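You operate a simulated robot arm through the tools that you are given. There is no shell and no other tool. Be economical: measure what you need, move in short steps, check, and stop when the job is done.

The job below is to be done with a simulated two-armed robot. You get a single attempt, and the scene is never put back.

## Task
On the black desk mat, fold the blue towel in half, so that its two long edges meet.

The check looks at the end state, three seconds after you hand in, the way a careful person would. Anything else that was tipped, shoved, dropped, spilled or broken makes it a failure. Flat cloth is picked up by pressing the open fingertips on it (5 to 10 N) and closing them slowly along it; thin cloth reads only 2 to 8 mm in the jaws.

## Robot
Two 6-joint arms with two-finger parallel grippers on one trunk, on a base that drives. Base frame: it is fixed to the floor where the robot stands at the start and does not move with it; the origin is under the middle of the robot, x ahead of it, y to its left, z up; the surface under the hand at the start is at about z = 740. Readings come in mm, rad, newtons and seconds.
The left shoulder is at the start at [80, 216, 1470], the right one opposite. With the tool pointing down near the work surface each hand reaches from about 100 to 700 mm from the robot's upright axis, wherever it stands, measured 20 degrees to its own side. Places, roughly: black desk mat [500, -100, 700]. Payload 3.43 kg a hand.
The tool frame of a hand sits at the grasp point between the pads (the TCP): z along the fingers, y along the line on which they close. The tips reach 30 mm beyond it. Largest opening 94 mm; finger width 28, thickness 10; the body of the gripper, 50 by 96 mm, starts 55 mm behind the TCP.
Orientation is told as [roll, pitch, yaw] about the base's x, y, z axes, in that order, counted from this pose: with the fingers straight down and closing along the base's y, the tool's x points along the base's -x, its y along +y and its z along -z.

## Interface
- The arms move only by the tool arm_command. It takes "left_series", "right_series" or both (then of equal length, played together; a hand with none holds still); each is a list of rows, each a list of 7 numbers: the turn, a rotation vector about the tool's x, y, z in rad, then the shift along the tool's x, y, z in m, then the finger opening in m, from 0 to 0.094. In form: [[wx, wy, wz, x, y, z, jaw], ...]. A call has 1 to 20 rows; each row shifts and turns the commanded pose from where the row before left it, along the tool's axes as they then stand. Rows are played at 5 a second. More than 50 mm and 0.15 rad between two rows, or a gripper value outside its range, and nothing of the call is played. A pose out of reach is approached as far as the arm can. The call stops where the force on the tool passes 40 N (or 10 N more than at its start, if that is more) or the arm is blocked; 0.2 s more then pass. The fingers move at their own pace (about 72 mm/s each) and stop on an object; they squeeze with about 45 N. The grip force told is the motor's: it shows also when the fingers shut on nothing. Time passes only in rows, and 0.2 s behind the last, so rows that do not move let the fingers close. The reply holds the time, the measured pose of the TCP, the force on the tool along the base axes, the opening and the grip force, in the units named above and with some noise, with the torque about the TCP (base axes, N m) and any sound that the robot's microphone picked up, and new pictures: "show" is both (left out), scene, wrist or none (wrist: the cameras of the hands that moved).
- Cameras (640 x 400 px; columns grow to the right, rows downward): "scene" is now at [88, -19.4, 1610.4]; the picture's right is [-0.33, -0.94, 0.00], its down [-0.86, 0.30, -0.42] and it looks along [0.40, -0.14, -0.91] (base axes); focal length 273 px, centre (320, 200). "left" rides on the left gripper at [76, -14, -103] in its tool frame; the picture's right is [0.18, 0.98, 0.00], its down [-0.75, 0.14, -0.64] and it looks along [-0.63, 0.12, 0.77] (tool axes); focal length 243 px, centre (320, 200). "right" rides on the right gripper at [76, 14, -103] in its tool frame; the picture's right is [-0.18, 0.98, 0.00], its down [-0.75, -0.14, -0.64] and it looks along [-0.63, -0.12, 0.77] (tool axes); focal length 243 px, centre (320, 200). There is no depth. A picture from a camera that has moved, and an enlarged one, comes with that camera's place and axes in the base frame and with its lens.
- move_column(by): slides the trunk up (or, below 0, down) by that many mm; the arms and the scene camera ride with it, the base frame stays. It gives what a move gives, with no picture.
- base_move(legs): drives the robot by 1 to 6 legs, each [ahead, left, turn to the left] in mm, mm and rad, along the robot's own axes; the way and the turn of a leg run together, so that a leg with both is an arc; at most 1500 mm and 3.142 rad a leg. The arms and the cameras ride along, it lands a little off, and it stops where it bumps. It gives what a move gives, and a new picture of the scene camera.
- pan_tilt(pan, tilt): turns the head with the scene camera to pan (to the left, within 1.501 rad either way) and tilt (down, from -0.506 to 1.204), counted from straight ahead of the robot. It gives what a move gives, and a new picture of the scene camera.
- zoom(camera, box): a new picture of the part [left, top, right, bottom] of that camera's present view, enlarged. No time passes.
- job_done(): hands the job in; it is judged then, once.

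Go step by step. Nothing tells you exact positions but the pictures and the camera data: compare them with the known pose of the tool, close in by small moves and look again before you grip or let go. The budget is 120 turns and 260 pictures, counting those below and the enlarged ones. Unless the task says otherwise, let go and move clear before handing in, and close with one line.

The tools are called after "Call:" by a JSON object that holds its "op" and its "data". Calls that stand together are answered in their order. arm_command: Moves the arms, as the interface text tells. Its arguments: {"type":"object","properties":{"left_series":{"type":"array","items":{"type":"array","items":{"type":"number"}}},"right_series":{"type":"array","items":{"type":"array","items":{"type":"number"}}},"show":{"type":"string","enum":["both","scene","wrist","none"]}},"required":[]} The other tools are called the same way: move_column (by) slides the trunk up or down; base_move (legs) drives the base; pan_tilt (pan, tilt) turns the head that bears the scene camera; zoom (camera, box) takes an enlarged picture of a part of a camera's view; job_done () hands the job in.

At the start:

```text
clock: 0.0
left_tool_pos: [602.2, 109.3, 929.6]
left_tcp_rot: [0.001, 0.0, 0.003]
left_contact_force: [0.4, 0.7, -0.8]
left_moment: [0.0, -0.05, 0.0]
left_width: 94.0
left_finger_force: 0.1
right_tool_pos: [553.7, -319.8, 891.6]
right_tcp_rot: [0.0, 0.0, -0.001]
right_contact_force: [-0.4, -0.6, 0.6]
right_moment: [0.02, 0.02, 0.0]
right_width: 94.2
right_finger_force: 0.1
trunk travel left (down, up): [-700.0, 140.0]
robot x, y, heading: [-1.4, -1.0, 0.009]
head pan, tilt: [-0.335, 1.134]
```

scene: 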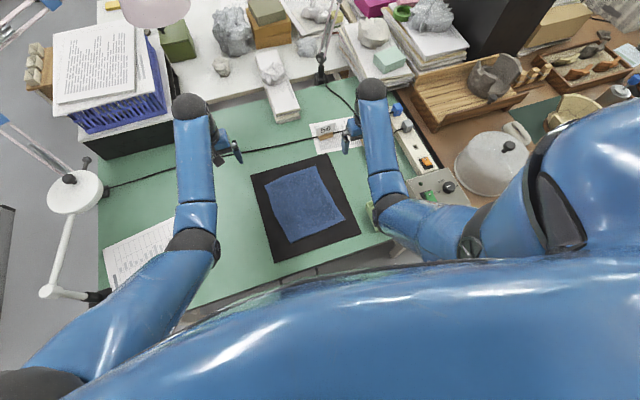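
right: 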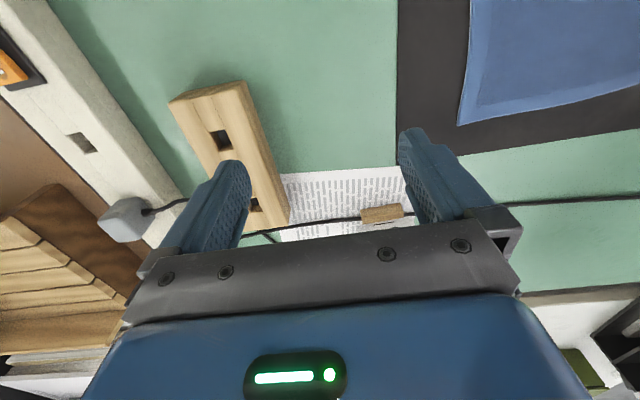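
left: 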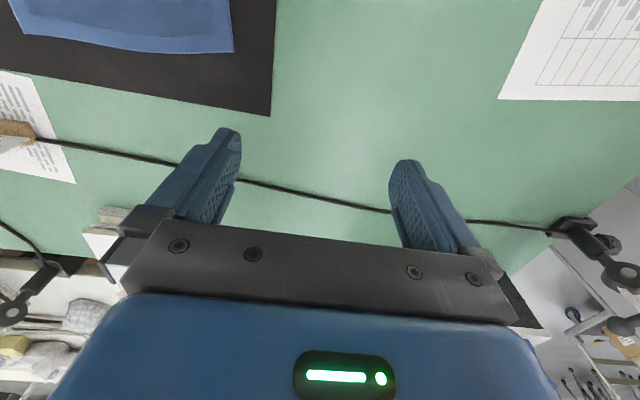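

I see the blue towel on the black mat between the hands. I'll zoom in to find its corners.

Call:
{"op": "zoom", "data": {"camera": "scene", "box": [230, 140, 390, 270]}}

```text
3.08 times, centred on (310, 205) of scene
camera zoom: at [88.0, -19.4, 1610.4], right [-0.33, -0.94, 0.0], down [-0.86, 0.3, -0.42], along [0.4, -0.14, -0.91], focal length 839 px, centre (351, 185)
```

zoom: 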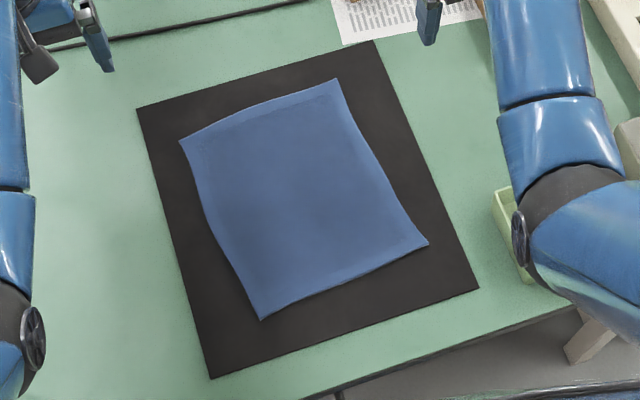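

The towel's corners are about A(588,16), B(609,-185), C(375,-209) and D(351,-11). Its long edges run nearly along x, at the left and right. I plan to grip the left edge with both hands (left at A, right at D) and fold it to the right. The left hand would have to reach far right, so I'll check whether the base can slide that way.

Call:
{"op": "pan_tilt", "data": {"pan": -1.3, "tilt": 0.8}}

```text
clock: 1.2
left_tool_pos: [603.0, 109.9, 930.5]
left_tcp_rot: [0.001, -0.001, 0.0]
left_contact_force: [-0.9, 0.0, 0.2]
left_moment: [0.03, -0.01, 0.03]
left_width: 93.9
left_finger_force: 0.0
right_tool_pos: [554.2, -319.4, 889.3]
right_tcp_rot: [-0.001, -0.002, 0.0]
right_contact_force: [-0.3, 0.1, -0.2]
right_moment: [-0.03, 0.03, 0.01]
right_width: 94.0
right_finger_force: 0.1
trunk travel left (down, up): [-700.0, 140.0]
robot x, y, heading: [0.2, 0.9, 0.002]
head pan, tilt: [-1.3, 0.799]
camera scene: at [52.3, -77.2, 1634.3], right [-0.96, -0.27, 0.0], down [-0.19, 0.69, -0.7], along [0.19, -0.67, -0.72], focal length 273 px, centre (320, 200)
```

scene: 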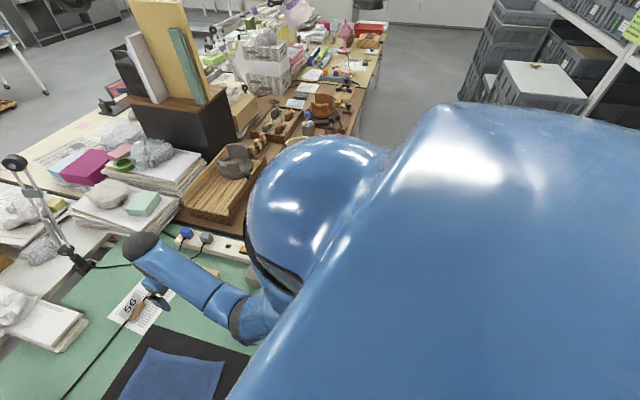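

The way to the right looks clear. I'll tuck the right hand inward, raise it, then slide the base right by 150 mm.

Call:
{"op": "arm_command", "data": {"right_series": [[0, 0, 0, 0.02, 0.03, -0.01, 0.094], [0, 0, 0, 0.02, 0.03, -0.01, 0.094], [0, 0, 0, 0.02, 0.03, -0.01, 0.094], [0, 0, 0, 0.02, 0.03, -0.01, 0.094], [0, 0, 0, 0.02, 0.03, -0.01, 0.094], [0, 0, 0, 0.02, 0.03, 0, 0.094]], "show": "none"}}

Call:
{"op": "base_move", "data": {"legs": [[0, -150, 0]]}}

Call:
{"op": "pan_tilt", "data": {"pan": 0.0, "tilt": 1.1}}

```text
clock: 2.6
left_tool_pos: [603.7, 109.5, 930.4]
left_tcp_rot: [0.0, 0.0, 0.0]
left_contact_force: [0.2, -0.1, 0.6]
left_moment: [-0.04, 0.01, 0.0]
left_width: 93.8
left_finger_force: 0.2
right_tool_pos: [441.2, -137.3, 907.2]
right_tcp_rot: [0.0, -0.004, 0.0]
right_contact_force: [0.4, 0.3, -0.6]
right_moment: [-0.02, -0.05, -0.02]
right_width: 93.7
right_finger_force: 0.0
right hand out of reach, approached as far as the arm can: row 4, 5
trunk travel left (down, up): [-700.0, 140.0]
robot x, y, heading: [1.6, 1.0, 0.004]
head pan, tilt: [-1.3, 0.799]
```

```text
clock: 4.0
left_tool_pos: [603.9, -38.5, 929.6]
left_tcp_rot: [-0.002, -0.001, -0.001]
left_contact_force: [-0.3, -0.1, -0.3]
left_moment: [0.0, -0.03, 0.02]
left_width: 93.9
left_finger_force: 0.0
right_tool_pos: [442.5, -285.9, 907.1]
right_tcp_rot: [-0.001, -0.002, -0.001]
right_contact_force: [-0.4, 0.7, 0.1]
right_moment: [-0.03, 0.0, 0.01]
right_width: 93.9
right_finger_force: 0.0
trunk travel left (down, up): [-700.0, 140.0]
robot x, y, heading: [3.1, -146.1, 0.004]
head pan, tilt: [-1.3, 0.799]
camera scene: at [52.1, -223.5, 1634.6], right [-0.96, -0.27, 0.0], down [-0.19, 0.69, -0.7], along [0.19, -0.67, -0.71], focal length 273 px, centre (320, 200)
```

scene: 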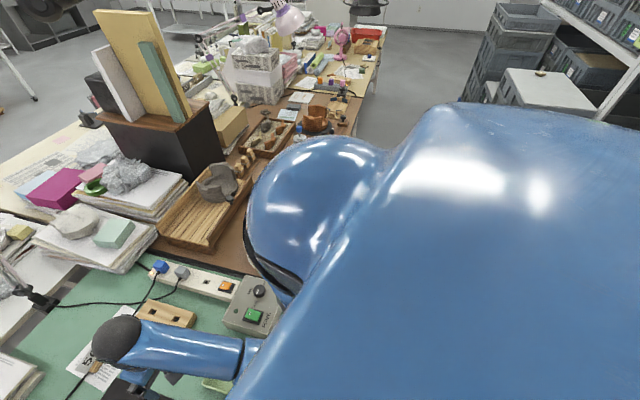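

```text
clock: 5.5
left_tool_pos: [602.7, -40.3, 930.0]
left_tcp_rot: [0.001, 0.0, 0.001]
left_contact_force: [-0.5, 0.7, -0.7]
left_moment: [-0.01, -0.02, 0.02]
left_width: 93.9
left_finger_force: 0.0
right_tool_pos: [441.2, -288.5, 907.3]
right_tcp_rot: [-0.001, -0.002, 0.001]
right_contact_force: [-0.8, -0.7, -0.7]
right_moment: [0.02, 0.02, 0.02]
right_width: 94.0
right_finger_force: 0.1
trunk travel left (down, up): [-700.0, 140.0]
robot x, y, heading: [0.3, -149.4, -0.002]
head pan, tilt: [0.0, 1.1]
camera scene: at [93.7, -149.9, 1612.6], right [0.0, -1.0, 0.0], down [-0.89, 0.0, -0.45], along [0.45, 0.0, -0.89], focal length 273 px, centre (320, 200)
```

scene: 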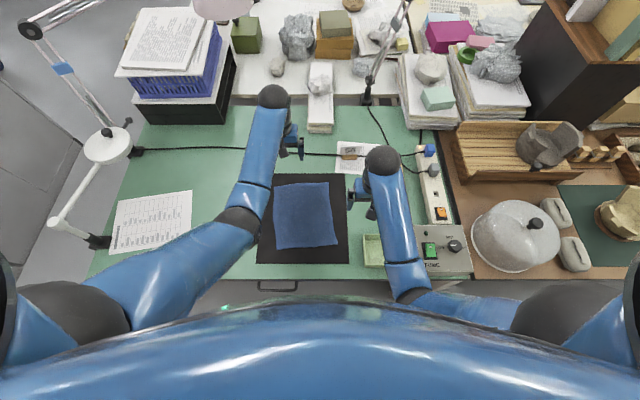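

The base is now at y = -149. I'll re-measure the towel's corners from here.

Call:
{"op": "zoom", "data": {"camera": "scene", "box": [240, 160, 368, 270]}}

```text
3.64 times, centred on (304, 215) of scene
camera zoom: at [93.7, -149.9, 1612.6], right [0.0, -1.0, 0.0], down [-0.89, 0.0, -0.45], along [0.45, 0.0, -0.89], focal length 992 px, centre (378, 146)
```

zoom: 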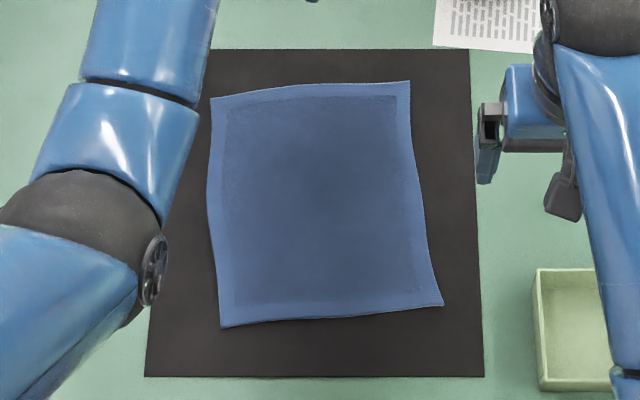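

From this pose the left forearm would pass right over the right hand at D. Instead I'll drive the base back left, grip there, and then do the fold's sideways travel with the base itself.

Call:
{"op": "base_move", "data": {"legs": [[0, 200, 0]]}}

Call:
{"op": "arm_command", "data": {"left_series": [[0, 0, 0, 0.01, -0.035, 0.02, 0.06], [0, 0, 0, 0.01, -0.035, 0.025, 0.04], [0, 0, 0, 0.01, -0.035, 0.025, 0.03], [0, 0, -0.05, 0.007, -0.035, 0.03, 0.03]], "right_series": [[0, 0, -0.05, 0.015, 0.02, 0.02, 0.06], [0, 0, -0.05, 0.015, 0.02, 0.025, 0.04], [0, 0, -0.05, 0.015, 0.02, 0.025, 0.03], [0, 0, -0.02, 0.014, 0.02, 0.025, 0.03]], "show": "both"}}

```text
clock: 7.1
left_tool_pos: [601.6, 157.7, 929.6]
left_tcp_rot: [0.004, 0.001, 0.0]
left_contact_force: [-0.6, 0.0, 0.0]
left_moment: [0.03, -0.03, 0.01]
left_width: 94.2
left_finger_force: 0.1
right_tool_pos: [441.3, -89.9, 906.2]
right_tcp_rot: [0.003, -0.002, 0.001]
right_contact_force: [0.8, 0.0, 0.4]
right_moment: [0.03, -0.01, 0.0]
right_width: 93.9
right_finger_force: 0.0
trunk travel left (down, up): [-700.0, 140.0]
robot x, y, heading: [1.6, 53.6, -0.001]
head pan, tilt: [0.0, 1.1]
camera scene: at [93.5, 47.0, 1612.6], right [0.0, -1.0, 0.0], down [-0.89, 0.0, -0.45], along [0.45, 0.0, -0.89], focal length 273 px, centre (320, 200)
```

scene: 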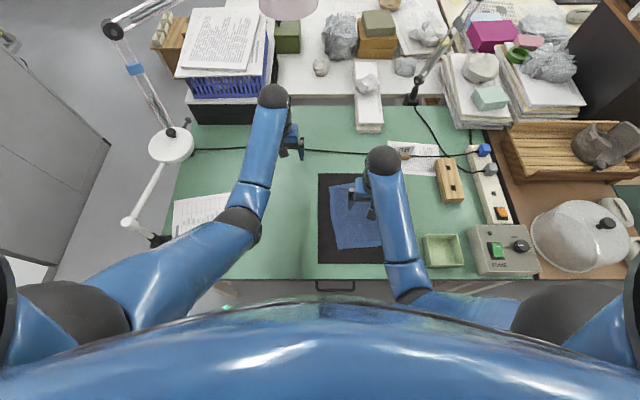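

```text
clock: 8.1
left_tool_pos: [566.3, 19.5, 829.7]
left_tcp_rot: [0.002, -0.001, 0.051]
left_contact_force: [-0.6, -0.2, 0.5]
left_moment: [-0.01, 0.02, -0.01]
left_width: 30.0
left_finger_force: 0.1
right_tool_pos: [377.3, -12.2, 813.0]
right_tcp_rot: [0.0, -0.003, 0.171]
right_contact_force: [1.0, -0.8, -0.2]
right_moment: [0.01, -0.02, 0.0]
right_width: 29.9
right_finger_force: 0.1
trunk travel left (down, up): [-700.0, 140.0]
robot x, y, heading: [-0.1, 49.1, 0.002]
head pan, tilt: [0.0, 1.1]
camera scene: at [93.4, 50.4, 1612.6], right [0.0, -1.0, 0.0], down [-0.89, 0.0, -0.45], along [0.45, 0.0, -0.89], focal length 273 px, centre (320, 200)
camera right: at [299.4, -11.9, 914.5], right [0.01, 1.0, 0.0], down [0.76, -0.01, 0.64], along [0.64, -0.01, -0.76], focal length 243 px, centre (320, 200)
camera left: at [491.0, 1.2, 933.5], right [-0.23, 0.97, 0.0], down [0.75, 0.18, 0.64], along [0.62, 0.15, -0.77], focal length 243 px, centre (320, 200)
```

scene: 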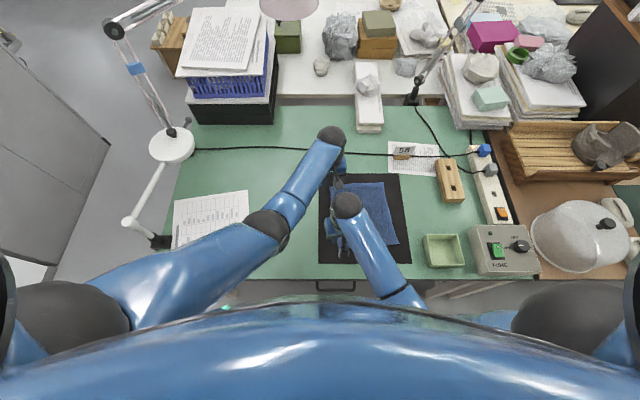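
right: 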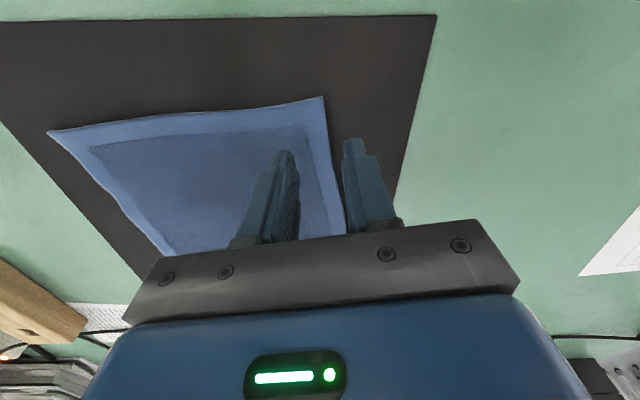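
left: 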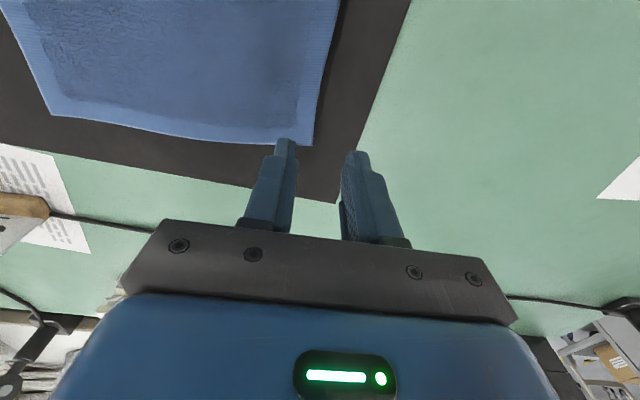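

Both wrist cameras agree on the edge. The hands are above it, so I'll lower them to just over the surface.

Call:
{"op": "arm_command", "data": {"left_series": [[0, 0, 0, 0, 0, 0.027, 0.03], [0, 0, 0, 0, -0.001, 0.027, 0.03]], "right_series": [[0, 0, 0, 0, 0.004, 0.02, 0.03], [0, 0, 0, 0, 0.003, 0.017, 0.03]], "show": "wrist"}}

```text
clock: 8.7
left_tool_pos: [564.8, 19.4, 778.0]
left_tcp_rot: [-0.001, -0.002, 0.05]
left_contact_force: [0.0, 0.3, 0.8]
left_moment: [0.02, -0.04, 0.0]
left_width: 29.5
left_finger_force: 0.1
right_tool_pos: [375.8, -5.1, 775.3]
right_tcp_rot: [0.002, -0.004, 0.171]
right_contact_force: [-0.6, -1.1, 7.7]
right_moment: [-0.18, 0.01, 0.01]
right_width: 30.6
right_finger_force: 0.3
trunk travel left (down, up): [-700.0, 140.0]
robot x, y, heading: [2.2, 49.3, 0.002]
head pan, tilt: [0.0, 1.1]
camera right: at [298.0, -5.2, 878.2], right [0.02, 1.0, 0.0], down [0.76, -0.01, 0.65], along [0.65, -0.01, -0.76], focal length 243 px, centre (320, 200)
camera left: at [490.3, 1.1, 880.5], right [-0.23, 0.97, 0.0], down [0.74, 0.18, 0.64], along [0.63, 0.15, -0.77], focal length 243 px, centre (320, 200)
```

right: 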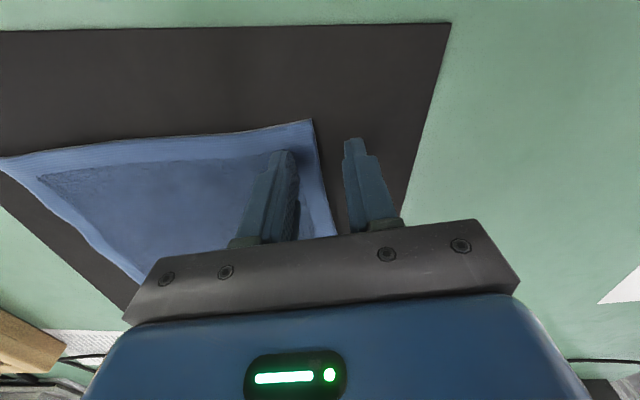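
left: 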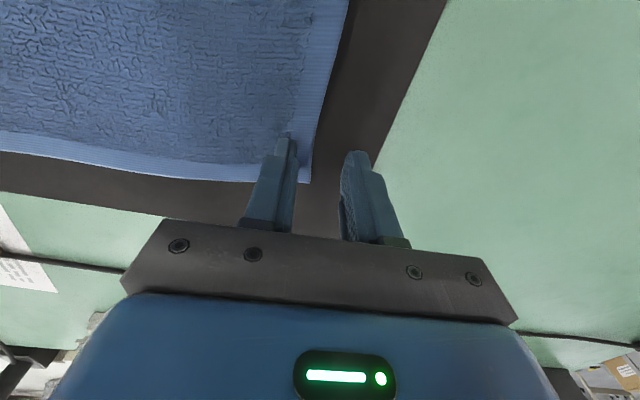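

The right inner finger already touches the towel at z≈775. I'll tilt both hands slightly so the outer fingers sit lower and catch under the edge, then press.

Call:
{"op": "arm_command", "data": {"left_series": [[0.06, 0, 0, 0, 0.002, 0, 0.03], [0.06, 0, 0, 0, 0.002, 0, 0.03], [0, 0, 0, 0, 0, 0.001, 0.03]], "right_series": [[0.06, 0, 0, 0, 0.002, -0.003, 0.03], [0.06, 0, 0, 0, 0.002, 0, 0.03], [0, 0, 0, 0, 0, 0.001, 0.03]], "show": "none"}}

```text
clock: 9.5
left_tool_pos: [564.5, 23.8, 776.3]
left_tcp_rot: [-0.121, 0.0, 0.05]
left_contact_force: [0.1, 1.8, 4.3]
left_moment: [0.16, 0.03, 0.01]
left_width: 30.5
left_finger_force: 0.8
right_tool_pos: [373.6, -2.9, 777.2]
right_tcp_rot: [-0.12, -0.004, 0.17]
right_contact_force: [-0.5, 0.2, 0.4]
right_moment: [-0.02, 0.01, -0.03]
right_width: 30.2
right_finger_force: 0.1
trunk travel left (down, up): [-700.0, 140.0]
robot x, y, heading: [-1.2, 52.6, -0.004]
head pan, tilt: [0.0, 1.1]
```

Call:
{"op": "arm_command", "data": {"left_series": [[0, 0, 0, 0, 0, 0.001, 0.03], [0, 0, 0, 0, 0, 0.0005, 0.03]], "right_series": [[0, 0, 0, 0, 0, 0.0015, 0.03], [0, 0, 0, 0, 0, 0.001, 0.03]], "show": "wrist"}}

```text
clock: 10.1
left_tool_pos: [565.5, 24.0, 776.2]
left_tcp_rot: [-0.121, -0.004, 0.051]
left_contact_force: [-1.9, 3.5, 13.3]
left_moment: [0.43, 0.11, 0.02]
left_width: 31.0
left_finger_force: 1.0
right_tool_pos: [374.4, -2.4, 776.3]
right_tcp_rot: [-0.121, -0.005, 0.171]
right_contact_force: [-0.2, 0.0, 3.4]
right_moment: [0.05, 0.06, 0.0]
right_width: 30.1
right_finger_force: 0.7
trunk travel left (down, up): [-700.0, 140.0]
robot x, y, heading: [2.5, 49.8, 0.001]
head pan, tilt: [0.0, 1.1]
camera right: at [294.4, 11.0, 875.5], right [0.02, 0.99, -0.12], down [0.75, 0.07, 0.66], along [0.66, -0.1, -0.74], focal length 243 px, centre (320, 200)
camera left: at [489.3, 17.9, 879.7], right [-0.23, 0.97, -0.12], down [0.74, 0.26, 0.62], along [0.63, 0.06, -0.77], focal length 243 px, centre (320, 200)
```

right: 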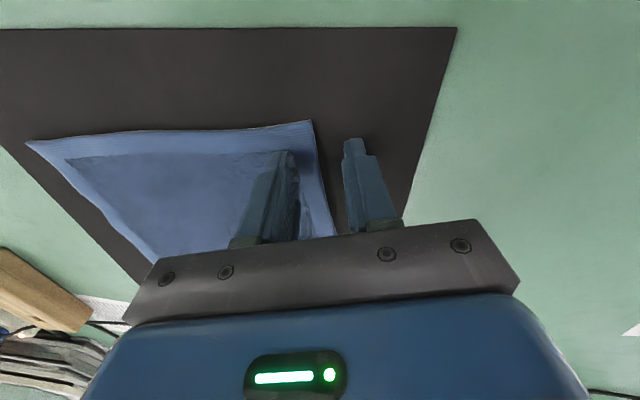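
left: 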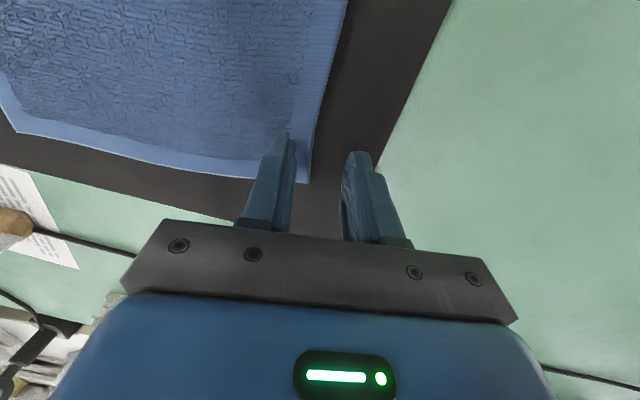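

Call:
{"op": "arm_command", "data": {"left_series": [[-0.06, 0, 0, 0, -0.002, 0, 0.03], [0, 0, 0, 0, 0, 0, 0.03]], "right_series": [[0, 0, 0, 0, 0, 0.0005, 0.03], [0, 0, 0, 0, 0, 0, 0.03]], "show": "none"}}

```text
clock: 10.7
left_tool_pos: [564.0, 22.1, 774.8]
left_tcp_rot: [-0.062, 0.0, 0.049]
left_contact_force: [3.0, 0.0, 4.4]
left_moment: [-0.06, -0.09, 0.04]
left_width: 30.5
left_finger_force: 0.0
right_tool_pos: [372.3, -1.9, 775.7]
right_tcp_rot: [-0.12, -0.005, 0.171]
right_contact_force: [-5.7, 1.0, 18.8]
right_moment: [0.36, 0.37, 0.16]
right_width: 30.0
right_finger_force: 0.1
trunk travel left (down, up): [-700.0, 140.0]
robot x, y, heading: [-1.9, 50.9, -0.002]
head pan, tilt: [0.0, 1.1]
```

Call:
{"op": "arm_command", "data": {"left_series": [[0, 0, 0, 0, 0, 0.0003, 0.03], [0, 0, 0, 0, 0, 0, 0.03]], "right_series": [[-0.04, 0, 0, 0, -0.001, -0.0003, 0.03], [0, 0, 0, 0, 0, 0, 0.03]], "show": "none"}}

```text
clock: 11.3
left_tool_pos: [564.6, 20.7, 774.8]
left_tcp_rot: [-0.063, -0.004, 0.049]
left_contact_force: [-1.7, 0.4, 11.6]
left_moment: [-0.23, 0.02, 0.01]
left_width: 30.1
left_finger_force: 0.3
right_tool_pos: [375.0, -3.1, 775.8]
right_tcp_rot: [-0.081, -0.005, 0.17]
right_contact_force: [0.9, 2.7, 4.6]
right_moment: [0.05, 0.01, -0.08]
right_width: 30.1
right_finger_force: 0.0
trunk travel left (down, up): [-700.0, 140.0]
robot x, y, heading: [3.9, 52.5, -0.001]
head pan, tilt: [0.0, 1.1]
```

Both hands now press at about 5–11 N, so I'll close the fingers slowly.

Call:
{"op": "arm_command", "data": {"left_series": [[0, 0, 0, 0, 0, 0, 0.027], [0, 0, 0, 0, 0, 0, 0.024], [0, 0, 0, 0, 0, 0, 0.021], [0, 0, 0, 0, 0, 0, 0.018], [0, 0, 0, 0, 0, 0, 0.015], [0, 0, 0, 0, 0, 0, 0.012], [0, 0, 0, 0, 0, 0, 0.009], [0, 0, 0, 0, 0, 0, 0.006], [0, 0, 0, 0, 0, 0, 0.003], [0, 0, 0, 0, 0, 0, 0], [0, 0, 0, 0, 0, 0, 0]], "right_series": [[0, 0, 0, 0, 0, 0, 0.027], [0, 0, 0, 0, 0, 0, 0.024], [0, 0, 0, 0, 0, 0, 0.021], [0, 0, 0, 0, 0, 0, 0.018], [0, 0, 0, 0, 0, 0, 0.015], [0, 0, 0, 0, 0, 0, 0.012], [0, 0, 0, 0, 0, 0, 0.009], [0, 0, 0, 0, 0, 0, 0.006], [0, 0, 0, 0, 0, 0, 0.003], [0, 0, 0, 0, 0, 0, 0], [0, 0, 0, 0, 0, 0, 0]], "show": "wrist"}}

```text
clock: 13.7
left_tool_pos: [565.1, 22.7, 776.6]
left_tcp_rot: [-0.059, -0.005, 0.05]
left_contact_force: [1.5, 3.8, 17.2]
left_moment: [0.05, -0.04, -0.01]
left_width: 1.6
left_finger_force: 36.1
right_tool_pos: [373.7, -2.8, 775.6]
right_tcp_rot: [-0.08, -0.006, 0.172]
right_contact_force: [4.4, -7.7, 21.2]
right_moment: [-0.33, -0.11, 0.03]
right_width: 4.3
right_finger_force: 38.5
trunk travel left (down, up): [-700.0, 140.0]
robot x, y, heading: [-2.8, 51.7, -0.002]
head pan, tilt: [0.0, 1.1]
camera right: at [295.3, 5.3, 876.7], right [0.02, 1.0, -0.08], down [0.75, 0.04, 0.66], along [0.66, -0.07, -0.75], focal length 243 px, centre (320, 200)
camera left: at [488.5, 9.4, 879.0], right [-0.23, 0.97, -0.06], down [0.74, 0.22, 0.64], along [0.63, 0.1, -0.77], focal length 243 px, centre (320, 200)
```

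right: 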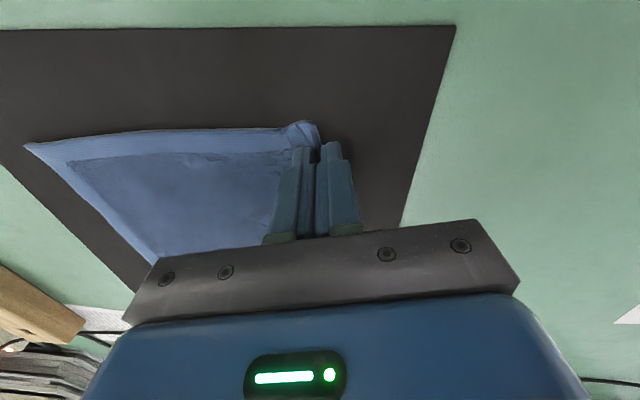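
left: 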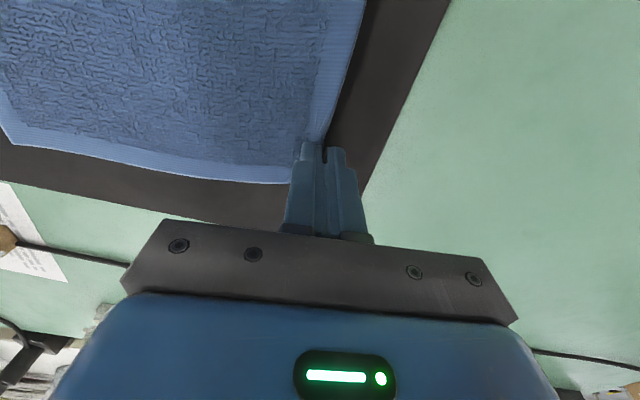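

Call:
{"op": "zoom", "data": {"camera": "left", "box": [270, 110, 390, 200]}}

Call:
{"op": "zoom", "data": {"camera": "right", "box": [250, 95, 370, 185]}}

```text
4.44 times, centred on (330, 155) of left
camera zoom: at [488.5, 9.4, 879.0], right [-0.23, 0.97, -0.06], down [0.74, 0.22, 0.64], along [0.63, 0.1, -0.77], focal length 1078 px, centre (276, 400)
```

zoom: 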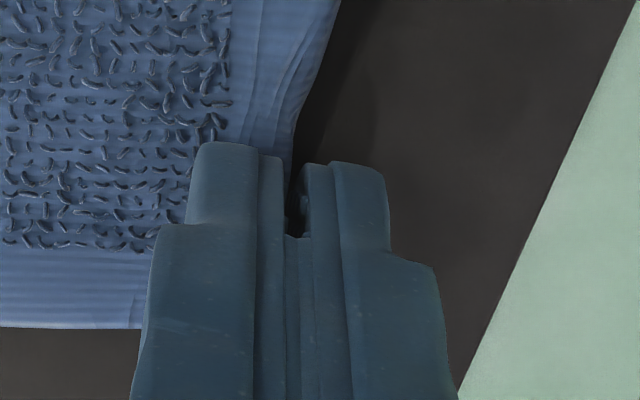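

```text
4.44 times, centred on (310, 140) of right
camera zoom: at [295.3, 5.3, 876.7], right [0.02, 1.0, -0.08], down [0.75, 0.04, 0.66], along [0.66, -0.07, -0.75], focal length 1078 px, centre (364, 467)
```

zoom: 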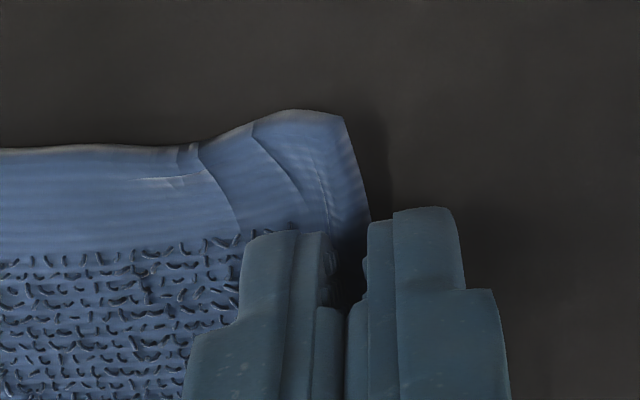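

The right hand appears to hold the edge, but the left is uncertain at 1.6 mm. I'll do a small test lift.

Call:
{"op": "arm_command", "data": {"left_series": [[0, 0, 0, 0, 0, -0.01, 0], [0, 0, 0, 0, 0, -0.01, 0]], "right_series": [[0, 0, 0, 0, 0, -0.01, 0], [0, 0, 0, 0, 0, -0.01, 0]], "show": "wrist"}}

```text
clock: 14.3
left_tool_pos: [564.0, 22.5, 793.3]
left_tcp_rot: [-0.059, 0.002, 0.051]
left_contact_force: [-0.3, 0.5, 0.1]
left_moment: [-0.01, 0.01, -0.03]
left_width: 0.0
left_finger_force: 32.9
right_tool_pos: [373.8, -1.4, 794.4]
right_tcp_rot: [-0.08, -0.003, 0.172]
right_contact_force: [0.1, -0.4, 0.4]
right_moment: [0.0, -0.03, -0.03]
right_width: 2.4
right_finger_force: 37.1
trunk travel left (down, up): [-700.0, 140.0]
robot x, y, heading: [0.8, 52.2, -0.0]
head pan, tilt: [0.0, 1.1]
camera right: at [294.8, 7.4, 895.0], right [0.01, 1.0, -0.08], down [0.76, 0.04, 0.65], along [0.65, -0.07, -0.75], focal length 243 px, centre (320, 200)
camera left: at [488.5, 11.0, 897.3], right [-0.23, 0.97, -0.06], down [0.74, 0.22, 0.63], along [0.63, 0.1, -0.77], focal length 243 px, centre (320, 200)
```

right: 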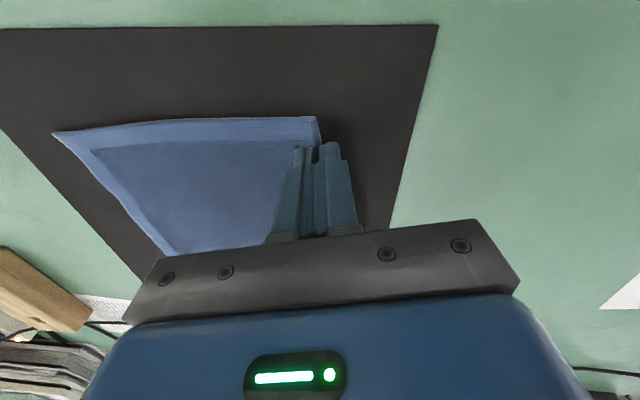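
left: 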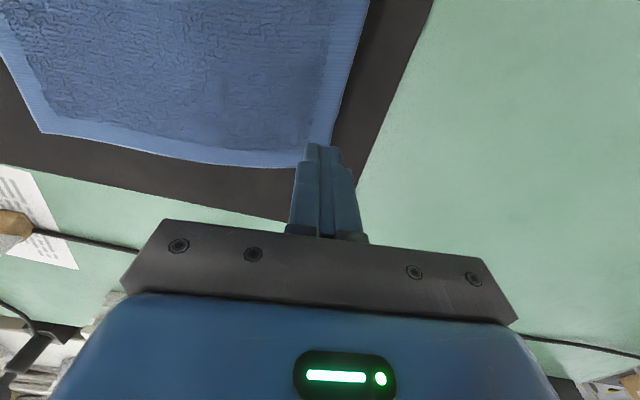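

The right hand holds the edge as a single layer, but the left slipped off. I'll redo the left a little further inboard and press more firmly.

Call:
{"op": "arm_command", "data": {"left_series": [[0, 0, 0, 0, 0, -0.005, 0.034], [0, 0, 0, 0, -0.007, 0, 0.034], [0, 0, 0, 0, 0, 0.012, 0.034], [0, 0, 0, 0, 0, 0.009, 0.034]], "right_series": [[0, 0, 0, 0, 0, 0, 0], [0, 0, 0, 0, 0, 0.006, 0], [0, 0, 0, 0, 0, 0.006, 0], [0, 0, 0, 0, 0, 0, 0]], "show": "wrist"}}

Call:
{"op": "zoom", "data": {"camera": "left", "box": [260, 100, 400, 205]}}

```text
clock: 15.3
left_tool_pos: [565.4, 15.2, 778.1]
left_tcp_rot: [-0.059, -0.001, 0.051]
left_contact_force: [0.1, -0.2, 0.1]
left_moment: [0.02, 0.01, 0.01]
left_width: 33.6
left_finger_force: 0.0
right_tool_pos: [375.8, -2.1, 781.8]
right_tcp_rot: [-0.08, -0.003, 0.171]
right_contact_force: [0.9, -0.7, 0.5]
right_moment: [0.0, 0.02, 0.0]
right_width: 2.3
right_finger_force: 37.1
trunk travel left (down, up): [-700.0, 140.0]
robot x, y, heading: [2.2, 49.6, -0.002]
head pan, tilt: [0.0, 1.1]
camera right: at [296.8, 6.0, 883.1], right [0.02, 1.0, -0.08], down [0.76, 0.04, 0.65], along [0.65, -0.07, -0.75], focal length 243 px, centre (320, 200)
camera left: at [490.4, 2.2, 882.3], right [-0.23, 0.97, -0.06], down [0.74, 0.22, 0.63], along [0.63, 0.1, -0.77], focal length 243 px, centre (320, 200)
```

right: 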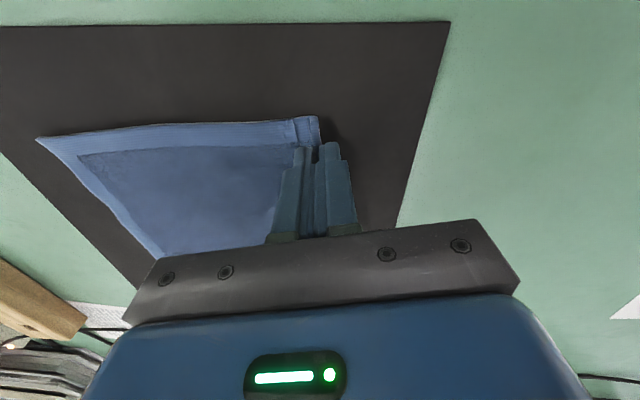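
left: 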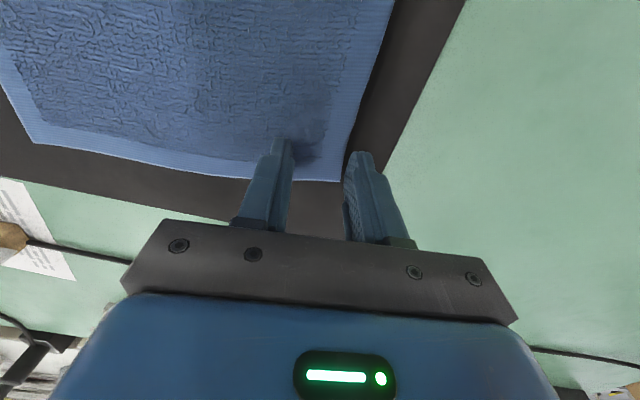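

```text
3.81 times, centred on (330, 152) of left
camera zoom: at [490.4, 2.2, 882.3], right [-0.23, 0.97, -0.06], down [0.74, 0.22, 0.63], along [0.63, 0.1, -0.77], focal length 924 px, centre (282, 381)
```

zoom: 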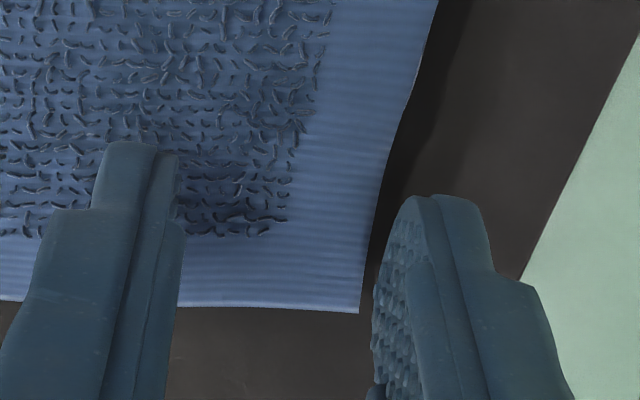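

The outer finger sits just outside the edge, as I want. I'll press down.

Call:
{"op": "arm_command", "data": {"left_series": [[0, 0, 0, 0, 0, 0.0015, 0.034], [0, 0, 0, 0, 0, 0.0015, 0.034], [0, 0, 0, 0, 0, 0, 0.034]], "show": "none"}}

```text
clock: 16.1
left_tool_pos: [567.4, 14.6, 775.6]
left_tcp_rot: [-0.062, -0.001, 0.047]
left_contact_force: [-0.8, 0.5, 3.9]
left_moment: [0.07, 0.0, -0.01]
left_width: 33.9
left_finger_force: 0.1
right_tool_pos: [374.2, -1.3, 783.7]
right_tcp_rot: [-0.082, -0.004, 0.171]
right_contact_force: [0.8, 0.2, 0.0]
right_moment: [-0.01, 0.01, 0.01]
right_width: 2.4
right_finger_force: 37.0
trunk travel left (down, up): [-700.0, 140.0]
robot x, y, heading: [1.3, 55.0, 0.002]
head pan, tilt: [0.0, 1.1]
```

Call:
{"op": "arm_command", "data": {"left_series": [[-0.02, 0, 0, 0, 0, 0.0008, 0.034], [0, 0, 0, 0, 0, 0.0002, 0.034]], "show": "none"}}

```text
clock: 16.7
left_tool_pos: [566.7, 14.3, 774.9]
left_tcp_rot: [-0.04, -0.002, 0.052]
left_contact_force: [-0.6, -0.3, 6.9]
left_moment: [-0.18, -0.05, 0.02]
left_width: 34.7
left_finger_force: 0.3
right_tool_pos: [374.5, -2.5, 782.7]
right_tcp_rot: [-0.081, -0.005, 0.172]
right_contact_force: [0.0, -0.1, 0.4]
right_moment: [0.04, 0.05, 0.03]
right_width: 2.7
right_finger_force: 36.8
trunk travel left (down, up): [-700.0, 140.0]
robot x, y, heading: [-1.5, 49.8, 0.003]
head pan, tilt: [0.0, 1.1]
```

Call:
{"op": "arm_command", "data": {"left_series": [[0, 0, 0, 0, 0, 0, 0.031], [0, 0, 0, 0, 0, 0, 0.028], [0, 0, 0, 0, 0, 0, 0.025], [0, 0, 0, 0, 0, 0, 0.022], [0, 0, 0, 0, 0, 0, 0.019], [0, 0, 0, 0, 0, 0, 0.016], [0, 0, 0, 0, 0, 0, 0.013], [0, 0, 0, 0, 0, 0, 0.01], [0, 0, 0, 0, 0, 0, 0.007], [0, 0, 0, 0, 0, 0, 0.004], [0, 0, 0, 0, 0, 0, 0.001], [0, 0, 0, 0, 0, 0, 0], [0, 0, 0, 0, 0, 0, 0]], "show": "wrist"}}

Call:
{"op": "zoom", "data": {"camera": "left", "box": [260, 100, 400, 205]}}

```text
clock: 19.5
left_tool_pos: [565.4, 12.2, 775.5]
left_tcp_rot: [-0.041, -0.002, 0.048]
left_contact_force: [-0.8, -7.0, 12.7]
left_moment: [-0.25, -0.02, 0.03]
left_width: 4.2
left_finger_force: 39.1
right_tool_pos: [374.4, -2.9, 783.6]
right_tcp_rot: [-0.079, -0.004, 0.172]
right_contact_force: [-0.1, 0.7, 0.1]
right_moment: [0.02, 0.02, 0.03]
right_width: 2.6
right_finger_force: 37.4
trunk travel left (down, up): [-700.0, 140.0]
robot x, y, heading: [2.6, 52.7, 0.001]
head pan, tilt: [0.0, 1.1]
camera left: at [489.8, -1.0, 878.9], right [-0.23, 0.97, -0.04], down [0.74, 0.2, 0.64], along [0.63, 0.12, -0.77], focal length 243 px, centre (320, 200)
```

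left: 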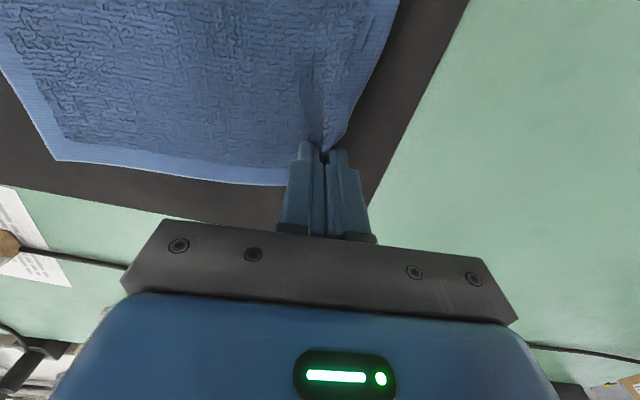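

```text
3.81 times, centred on (330, 152) of left
camera zoom: at [489.8, -1.0, 878.9], right [-0.23, 0.97, -0.04], down [0.74, 0.2, 0.64], along [0.63, 0.12, -0.77], focal length 924 px, centre (282, 381)
```

zoom: 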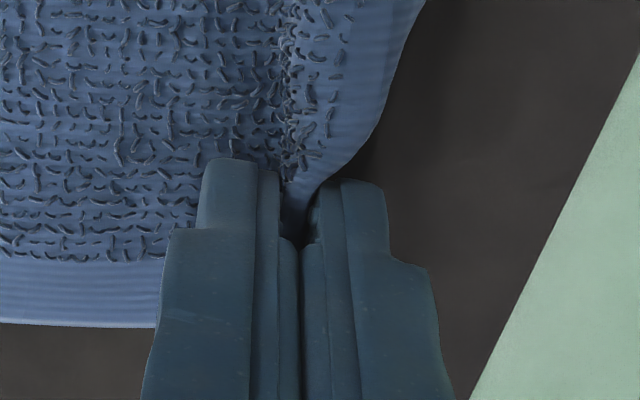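

Now it looks gripped, at 4.2 mm. I'll lift both hands about 20 mm to test.

Call:
{"op": "arm_command", "data": {"left_series": [[0, 0, 0, 0, 0, -0.01, 0], [0, 0, 0, 0, 0, -0.01, 0], [0, 0, 0, 0, 0, -0.01, 0], [0, 0, 0, 0, 0, 0, 0]], "right_series": [[0, 0, 0, 0, 0, -0.01, 0], [0, 0, 0, 0, 0, -0.01, 0], [0, 0, 0, 0, 0, -0.002, 0], [0, 0, 0, 0, 0, 0, 0]], "show": "both"}}

Call:
{"op": "zoom", "data": {"camera": "left", "box": [260, 100, 400, 205]}}

Call:
{"op": "zoom", "data": {"camera": "right", "box": [250, 95, 370, 185]}}

```text
clock: 20.5
left_tool_pos: [565.7, 16.0, 803.0]
left_tcp_rot: [-0.04, 0.003, 0.05]
left_contact_force: [0.6, 0.2, -0.6]
left_moment: [0.02, 0.03, 0.05]
left_width: 4.2
left_finger_force: 38.7
right_tool_pos: [374.8, -0.1, 804.4]
right_tcp_rot: [-0.08, -0.002, 0.169]
right_contact_force: [-0.6, -0.2, 0.0]
right_moment: [0.01, 0.02, -0.02]
right_width: 2.8
right_finger_force: 37.2
trunk travel left (down, up): [-700.0, 140.0]
robot x, y, heading: [-1.2, 51.7, 0.004]
head pan, tilt: [0.0, 1.1]
camera scene: at [93.9, 51.6, 1612.5], right [0.0, -1.0, 0.0], down [-0.89, 0.0, -0.45], along [0.45, 0.0, -0.89], focal length 273 px, centre (320, 200)
camera right: at [296.7, 8.2, 905.3], right [0.02, 1.0, -0.08], down [0.76, 0.04, 0.65], along [0.65, -0.07, -0.75], focal length 243 px, centre (320, 200)
camera left: at [490.3, 1.6, 907.2], right [-0.23, 0.97, -0.04], down [0.74, 0.2, 0.64], along [0.63, 0.12, -0.77], focal length 243 px, centre (320, 200)
```

scene: 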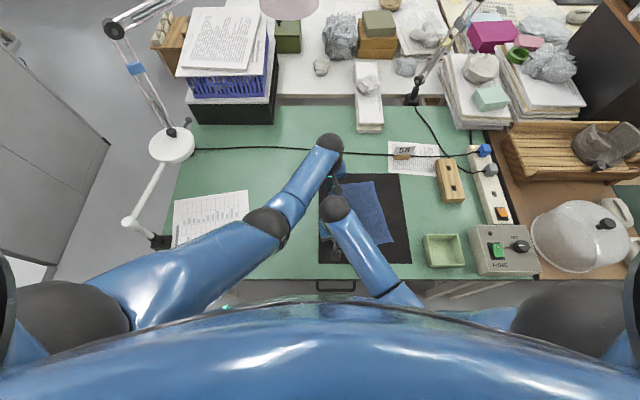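
right: 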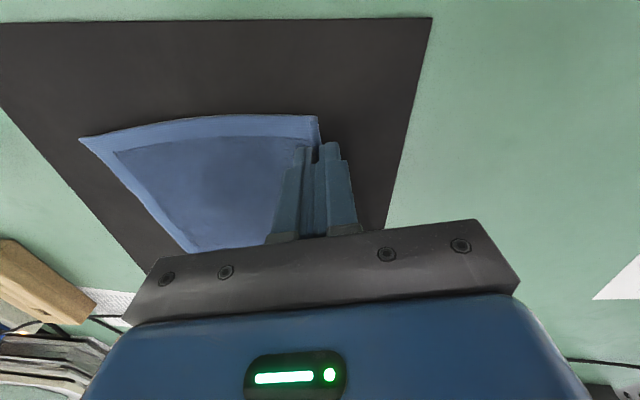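
left: 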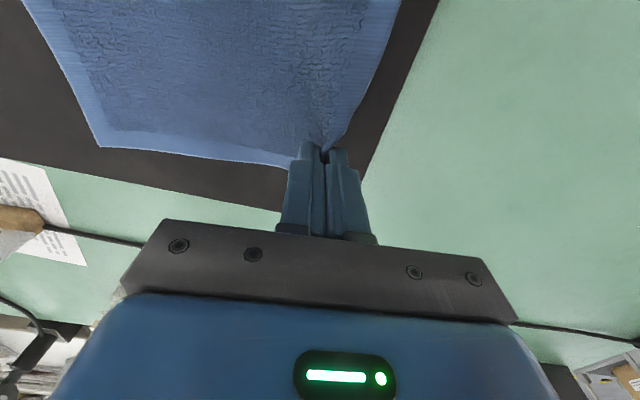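

```text
3.81 times, centred on (330, 152) of left
camera zoom: at [490.3, 1.6, 907.2], right [-0.23, 0.97, -0.04], down [0.74, 0.2, 0.64], along [0.63, 0.12, -0.77], focal length 924 px, centre (282, 381)
```

zoom: 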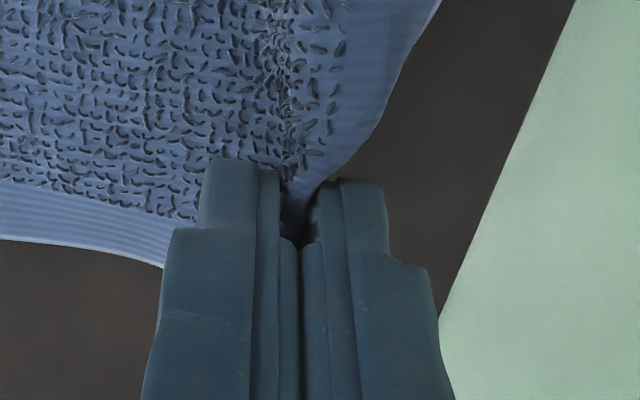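

```text
4.44 times, centred on (310, 140) of right
camera zoom: at [296.7, 8.2, 905.3], right [0.02, 1.0, -0.08], down [0.76, 0.04, 0.65], along [0.65, -0.07, -0.75], focal length 1078 px, centre (364, 467)
```

zoom: 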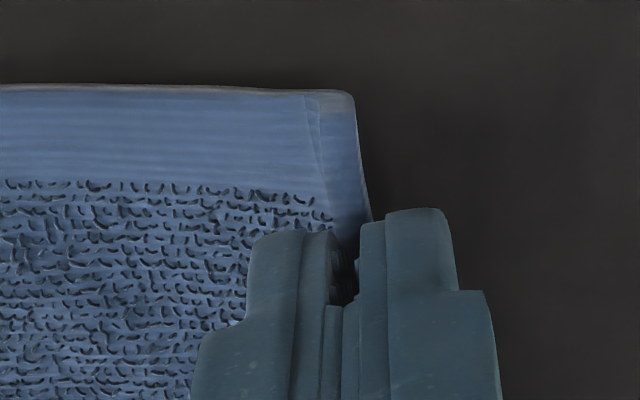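

Both hands hold the edge. I'll start the arc now: up about 75 mm and 50 mm to the right, with the small forward shift the towel's skew needs.

Call:
{"op": "arm_command", "data": {"left_series": [[0, 0, 0, 0, -0.003, -0.015, 0], [0, 0, 0, -0.001, -0.006, -0.015, 0], [0, 0, 0, -0.002, -0.009, -0.014, 0], [0, 0, 0, -0.002, -0.01, -0.012, 0], [0, 0, 0, -0.002, -0.011, -0.01, 0], [0, 0, 0, -0.003, -0.011, -0.008, 0]], "right_series": [[0, 0, 0, 0, -0.003, -0.015, 0], [0, 0, 0, -0.001, -0.006, -0.015, 0], [0, 0, 0, -0.002, -0.009, -0.014, 0], [0, 0, 0, -0.002, -0.01, -0.012, 0], [0, 0, 0, -0.002, -0.011, -0.01, 0], [0, 0, 0, -0.003, -0.011, -0.008, 0]], "show": "both"}}

```text
clock: 21.9
left_tool_pos: [578.8, -30.8, 880.5]
left_tcp_rot: [-0.039, 0.001, 0.051]
left_contact_force: [-0.6, -0.3, -0.1]
left_moment: [0.0, -0.02, 0.02]
left_width: 4.1
left_finger_force: 39.2
right_tool_pos: [392.4, -43.4, 882.7]
right_tcp_rot: [-0.081, -0.001, 0.172]
right_contact_force: [-0.5, -0.5, -0.3]
right_moment: [0.05, 0.02, -0.01]
right_width: 2.7
right_finger_force: 36.9
trunk travel left (down, up): [-700.0, 140.0]
robot x, y, heading: [-0.0, 52.7, -0.003]
head pan, tilt: [0.0, 1.1]
camera scene: at [93.9, 50.6, 1612.5], right [0.0, -1.0, 0.0], down [-0.89, 0.0, -0.45], along [0.45, 0.0, -0.89], focal length 273 px, centre (320, 200)
camera right: at [313.5, -34.2, 983.3], right [0.02, 1.0, -0.08], down [0.76, 0.04, 0.65], along [0.65, -0.07, -0.75], focal length 243 px, centre (320, 200)
camera left: at [503.2, -46.4, 983.3], right [-0.23, 0.97, -0.04], down [0.74, 0.2, 0.64], along [0.63, 0.12, -0.77], focal length 243 px, centre (320, 200)
```

scene: 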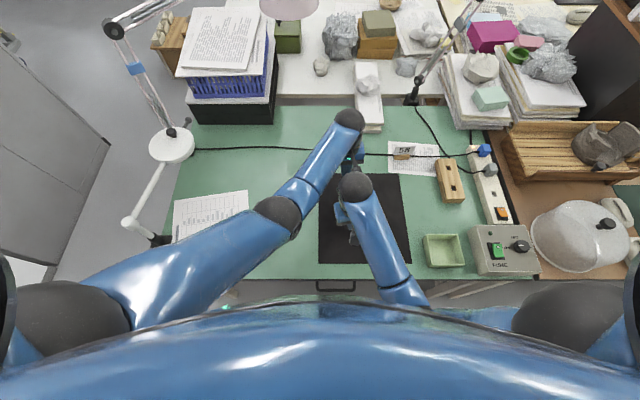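
right: 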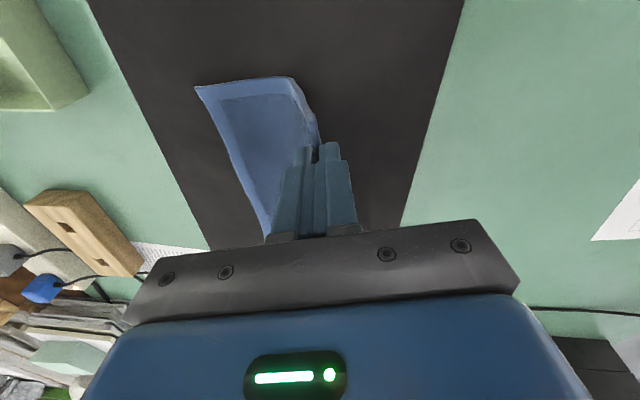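
left: 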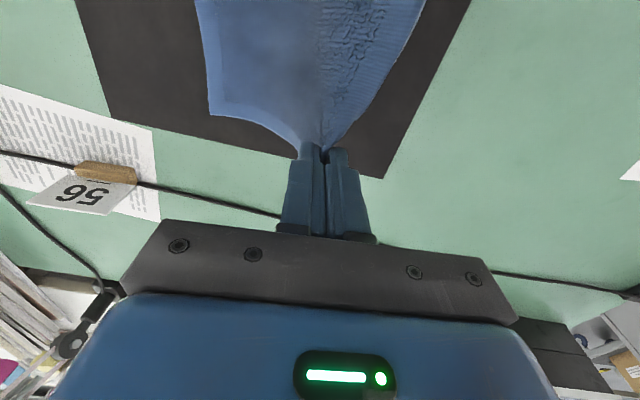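

The lift pulled the towel's right edge slightly left: it is now near y≈-141 far and -175 near. I'll continue the fold by driving the base right, and will re-measure before laying the edge down.

Call:
{"op": "base_move", "data": {"legs": [[0, -85, 0]]}}

Call:
{"op": "arm_command", "data": {"left_series": [[0, 0, 0, 0, 0, 0.005, 0]], "right_series": [[0, 0, 0, 0, 0, 0.005, 0]], "show": "wrist"}}

```text
clock: 23.0
left_tool_pos: [579.2, -109.2, 880.2]
left_tcp_rot: [-0.044, 0.0, 0.051]
left_contact_force: [0.1, 1.1, 0.0]
left_moment: [0.0, 0.01, 0.04]
left_width: 4.1
left_finger_force: 38.6
right_tool_pos: [392.6, -120.7, 884.1]
right_tcp_rot: [-0.085, -0.002, 0.171]
right_contact_force: [0.5, 0.5, 0.0]
right_moment: [0.01, 0.0, -0.03]
right_width: 2.4
right_finger_force: 36.9
trunk travel left (down, up): [-700.0, 140.0]
robot x, y, heading: [-0.3, -29.7, -0.0]
head pan, tilt: [0.0, 1.1]
camera scene: at [93.6, -23.6, 1612.6], right [0.0, -1.0, 0.01], down [-0.89, 0.0, -0.45], along [0.45, 0.0, -0.89], focal length 273 px, centre (320, 200)
```

scene: 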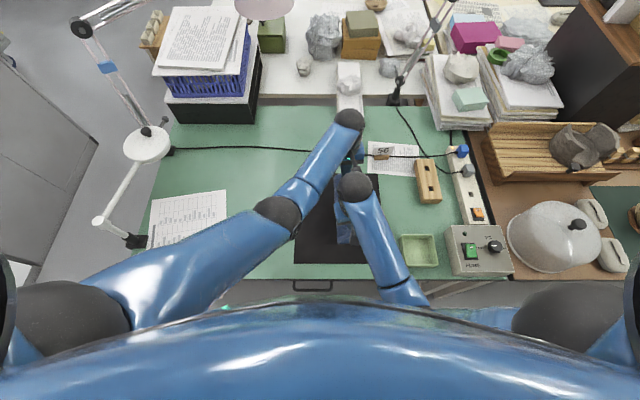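

```text
clock: 23.4
left_tool_pos: [579.1, -114.5, 874.6]
left_tcp_rot: [-0.04, -0.002, 0.053]
left_contact_force: [-0.2, 0.2, -0.3]
left_moment: [0.01, -0.03, 0.01]
left_width: 4.3
left_finger_force: 38.6
right_tool_pos: [392.4, -123.7, 877.4]
right_tcp_rot: [-0.08, -0.003, 0.171]
right_contact_force: [-0.2, 0.2, 0.3]
right_moment: [0.03, -0.02, -0.01]
right_width: 2.3
right_finger_force: 37.3
trunk travel left (down, up): [-700.0, 140.0]
robot x, y, heading: [-1.2, -26.4, 0.003]
head pan, tilt: [0.0, 1.1]
camera right: at [313.6, -116.0, 978.2], right [0.01, 1.0, -0.08], down [0.76, 0.04, 0.65], along [0.65, -0.07, -0.75], focal length 243 px, centre (320, 200)
camera left: at [503.6, -127.5, 978.6], right [-0.23, 0.97, -0.04], down [0.74, 0.21, 0.64], along [0.63, 0.12, -0.77], focal length 243 px, centre (320, 200)
```

right: 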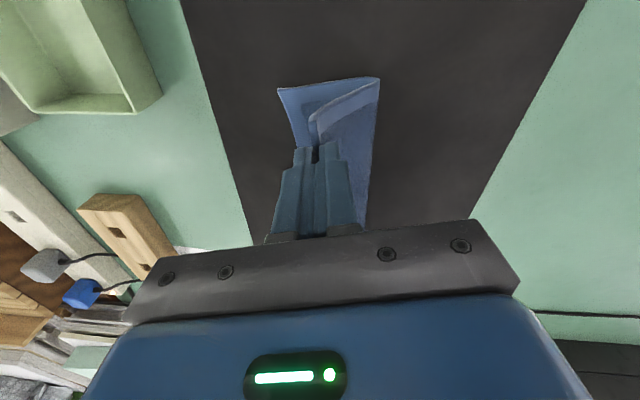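
left: 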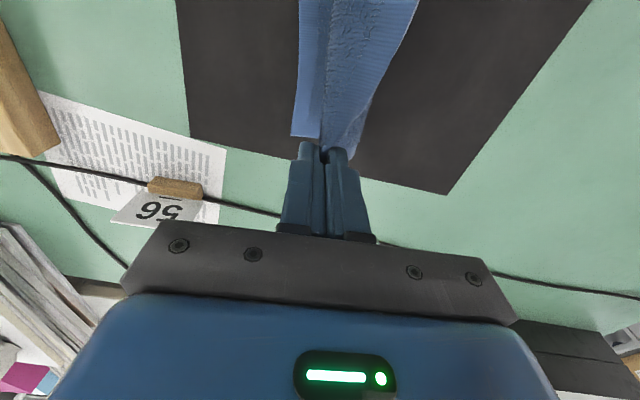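

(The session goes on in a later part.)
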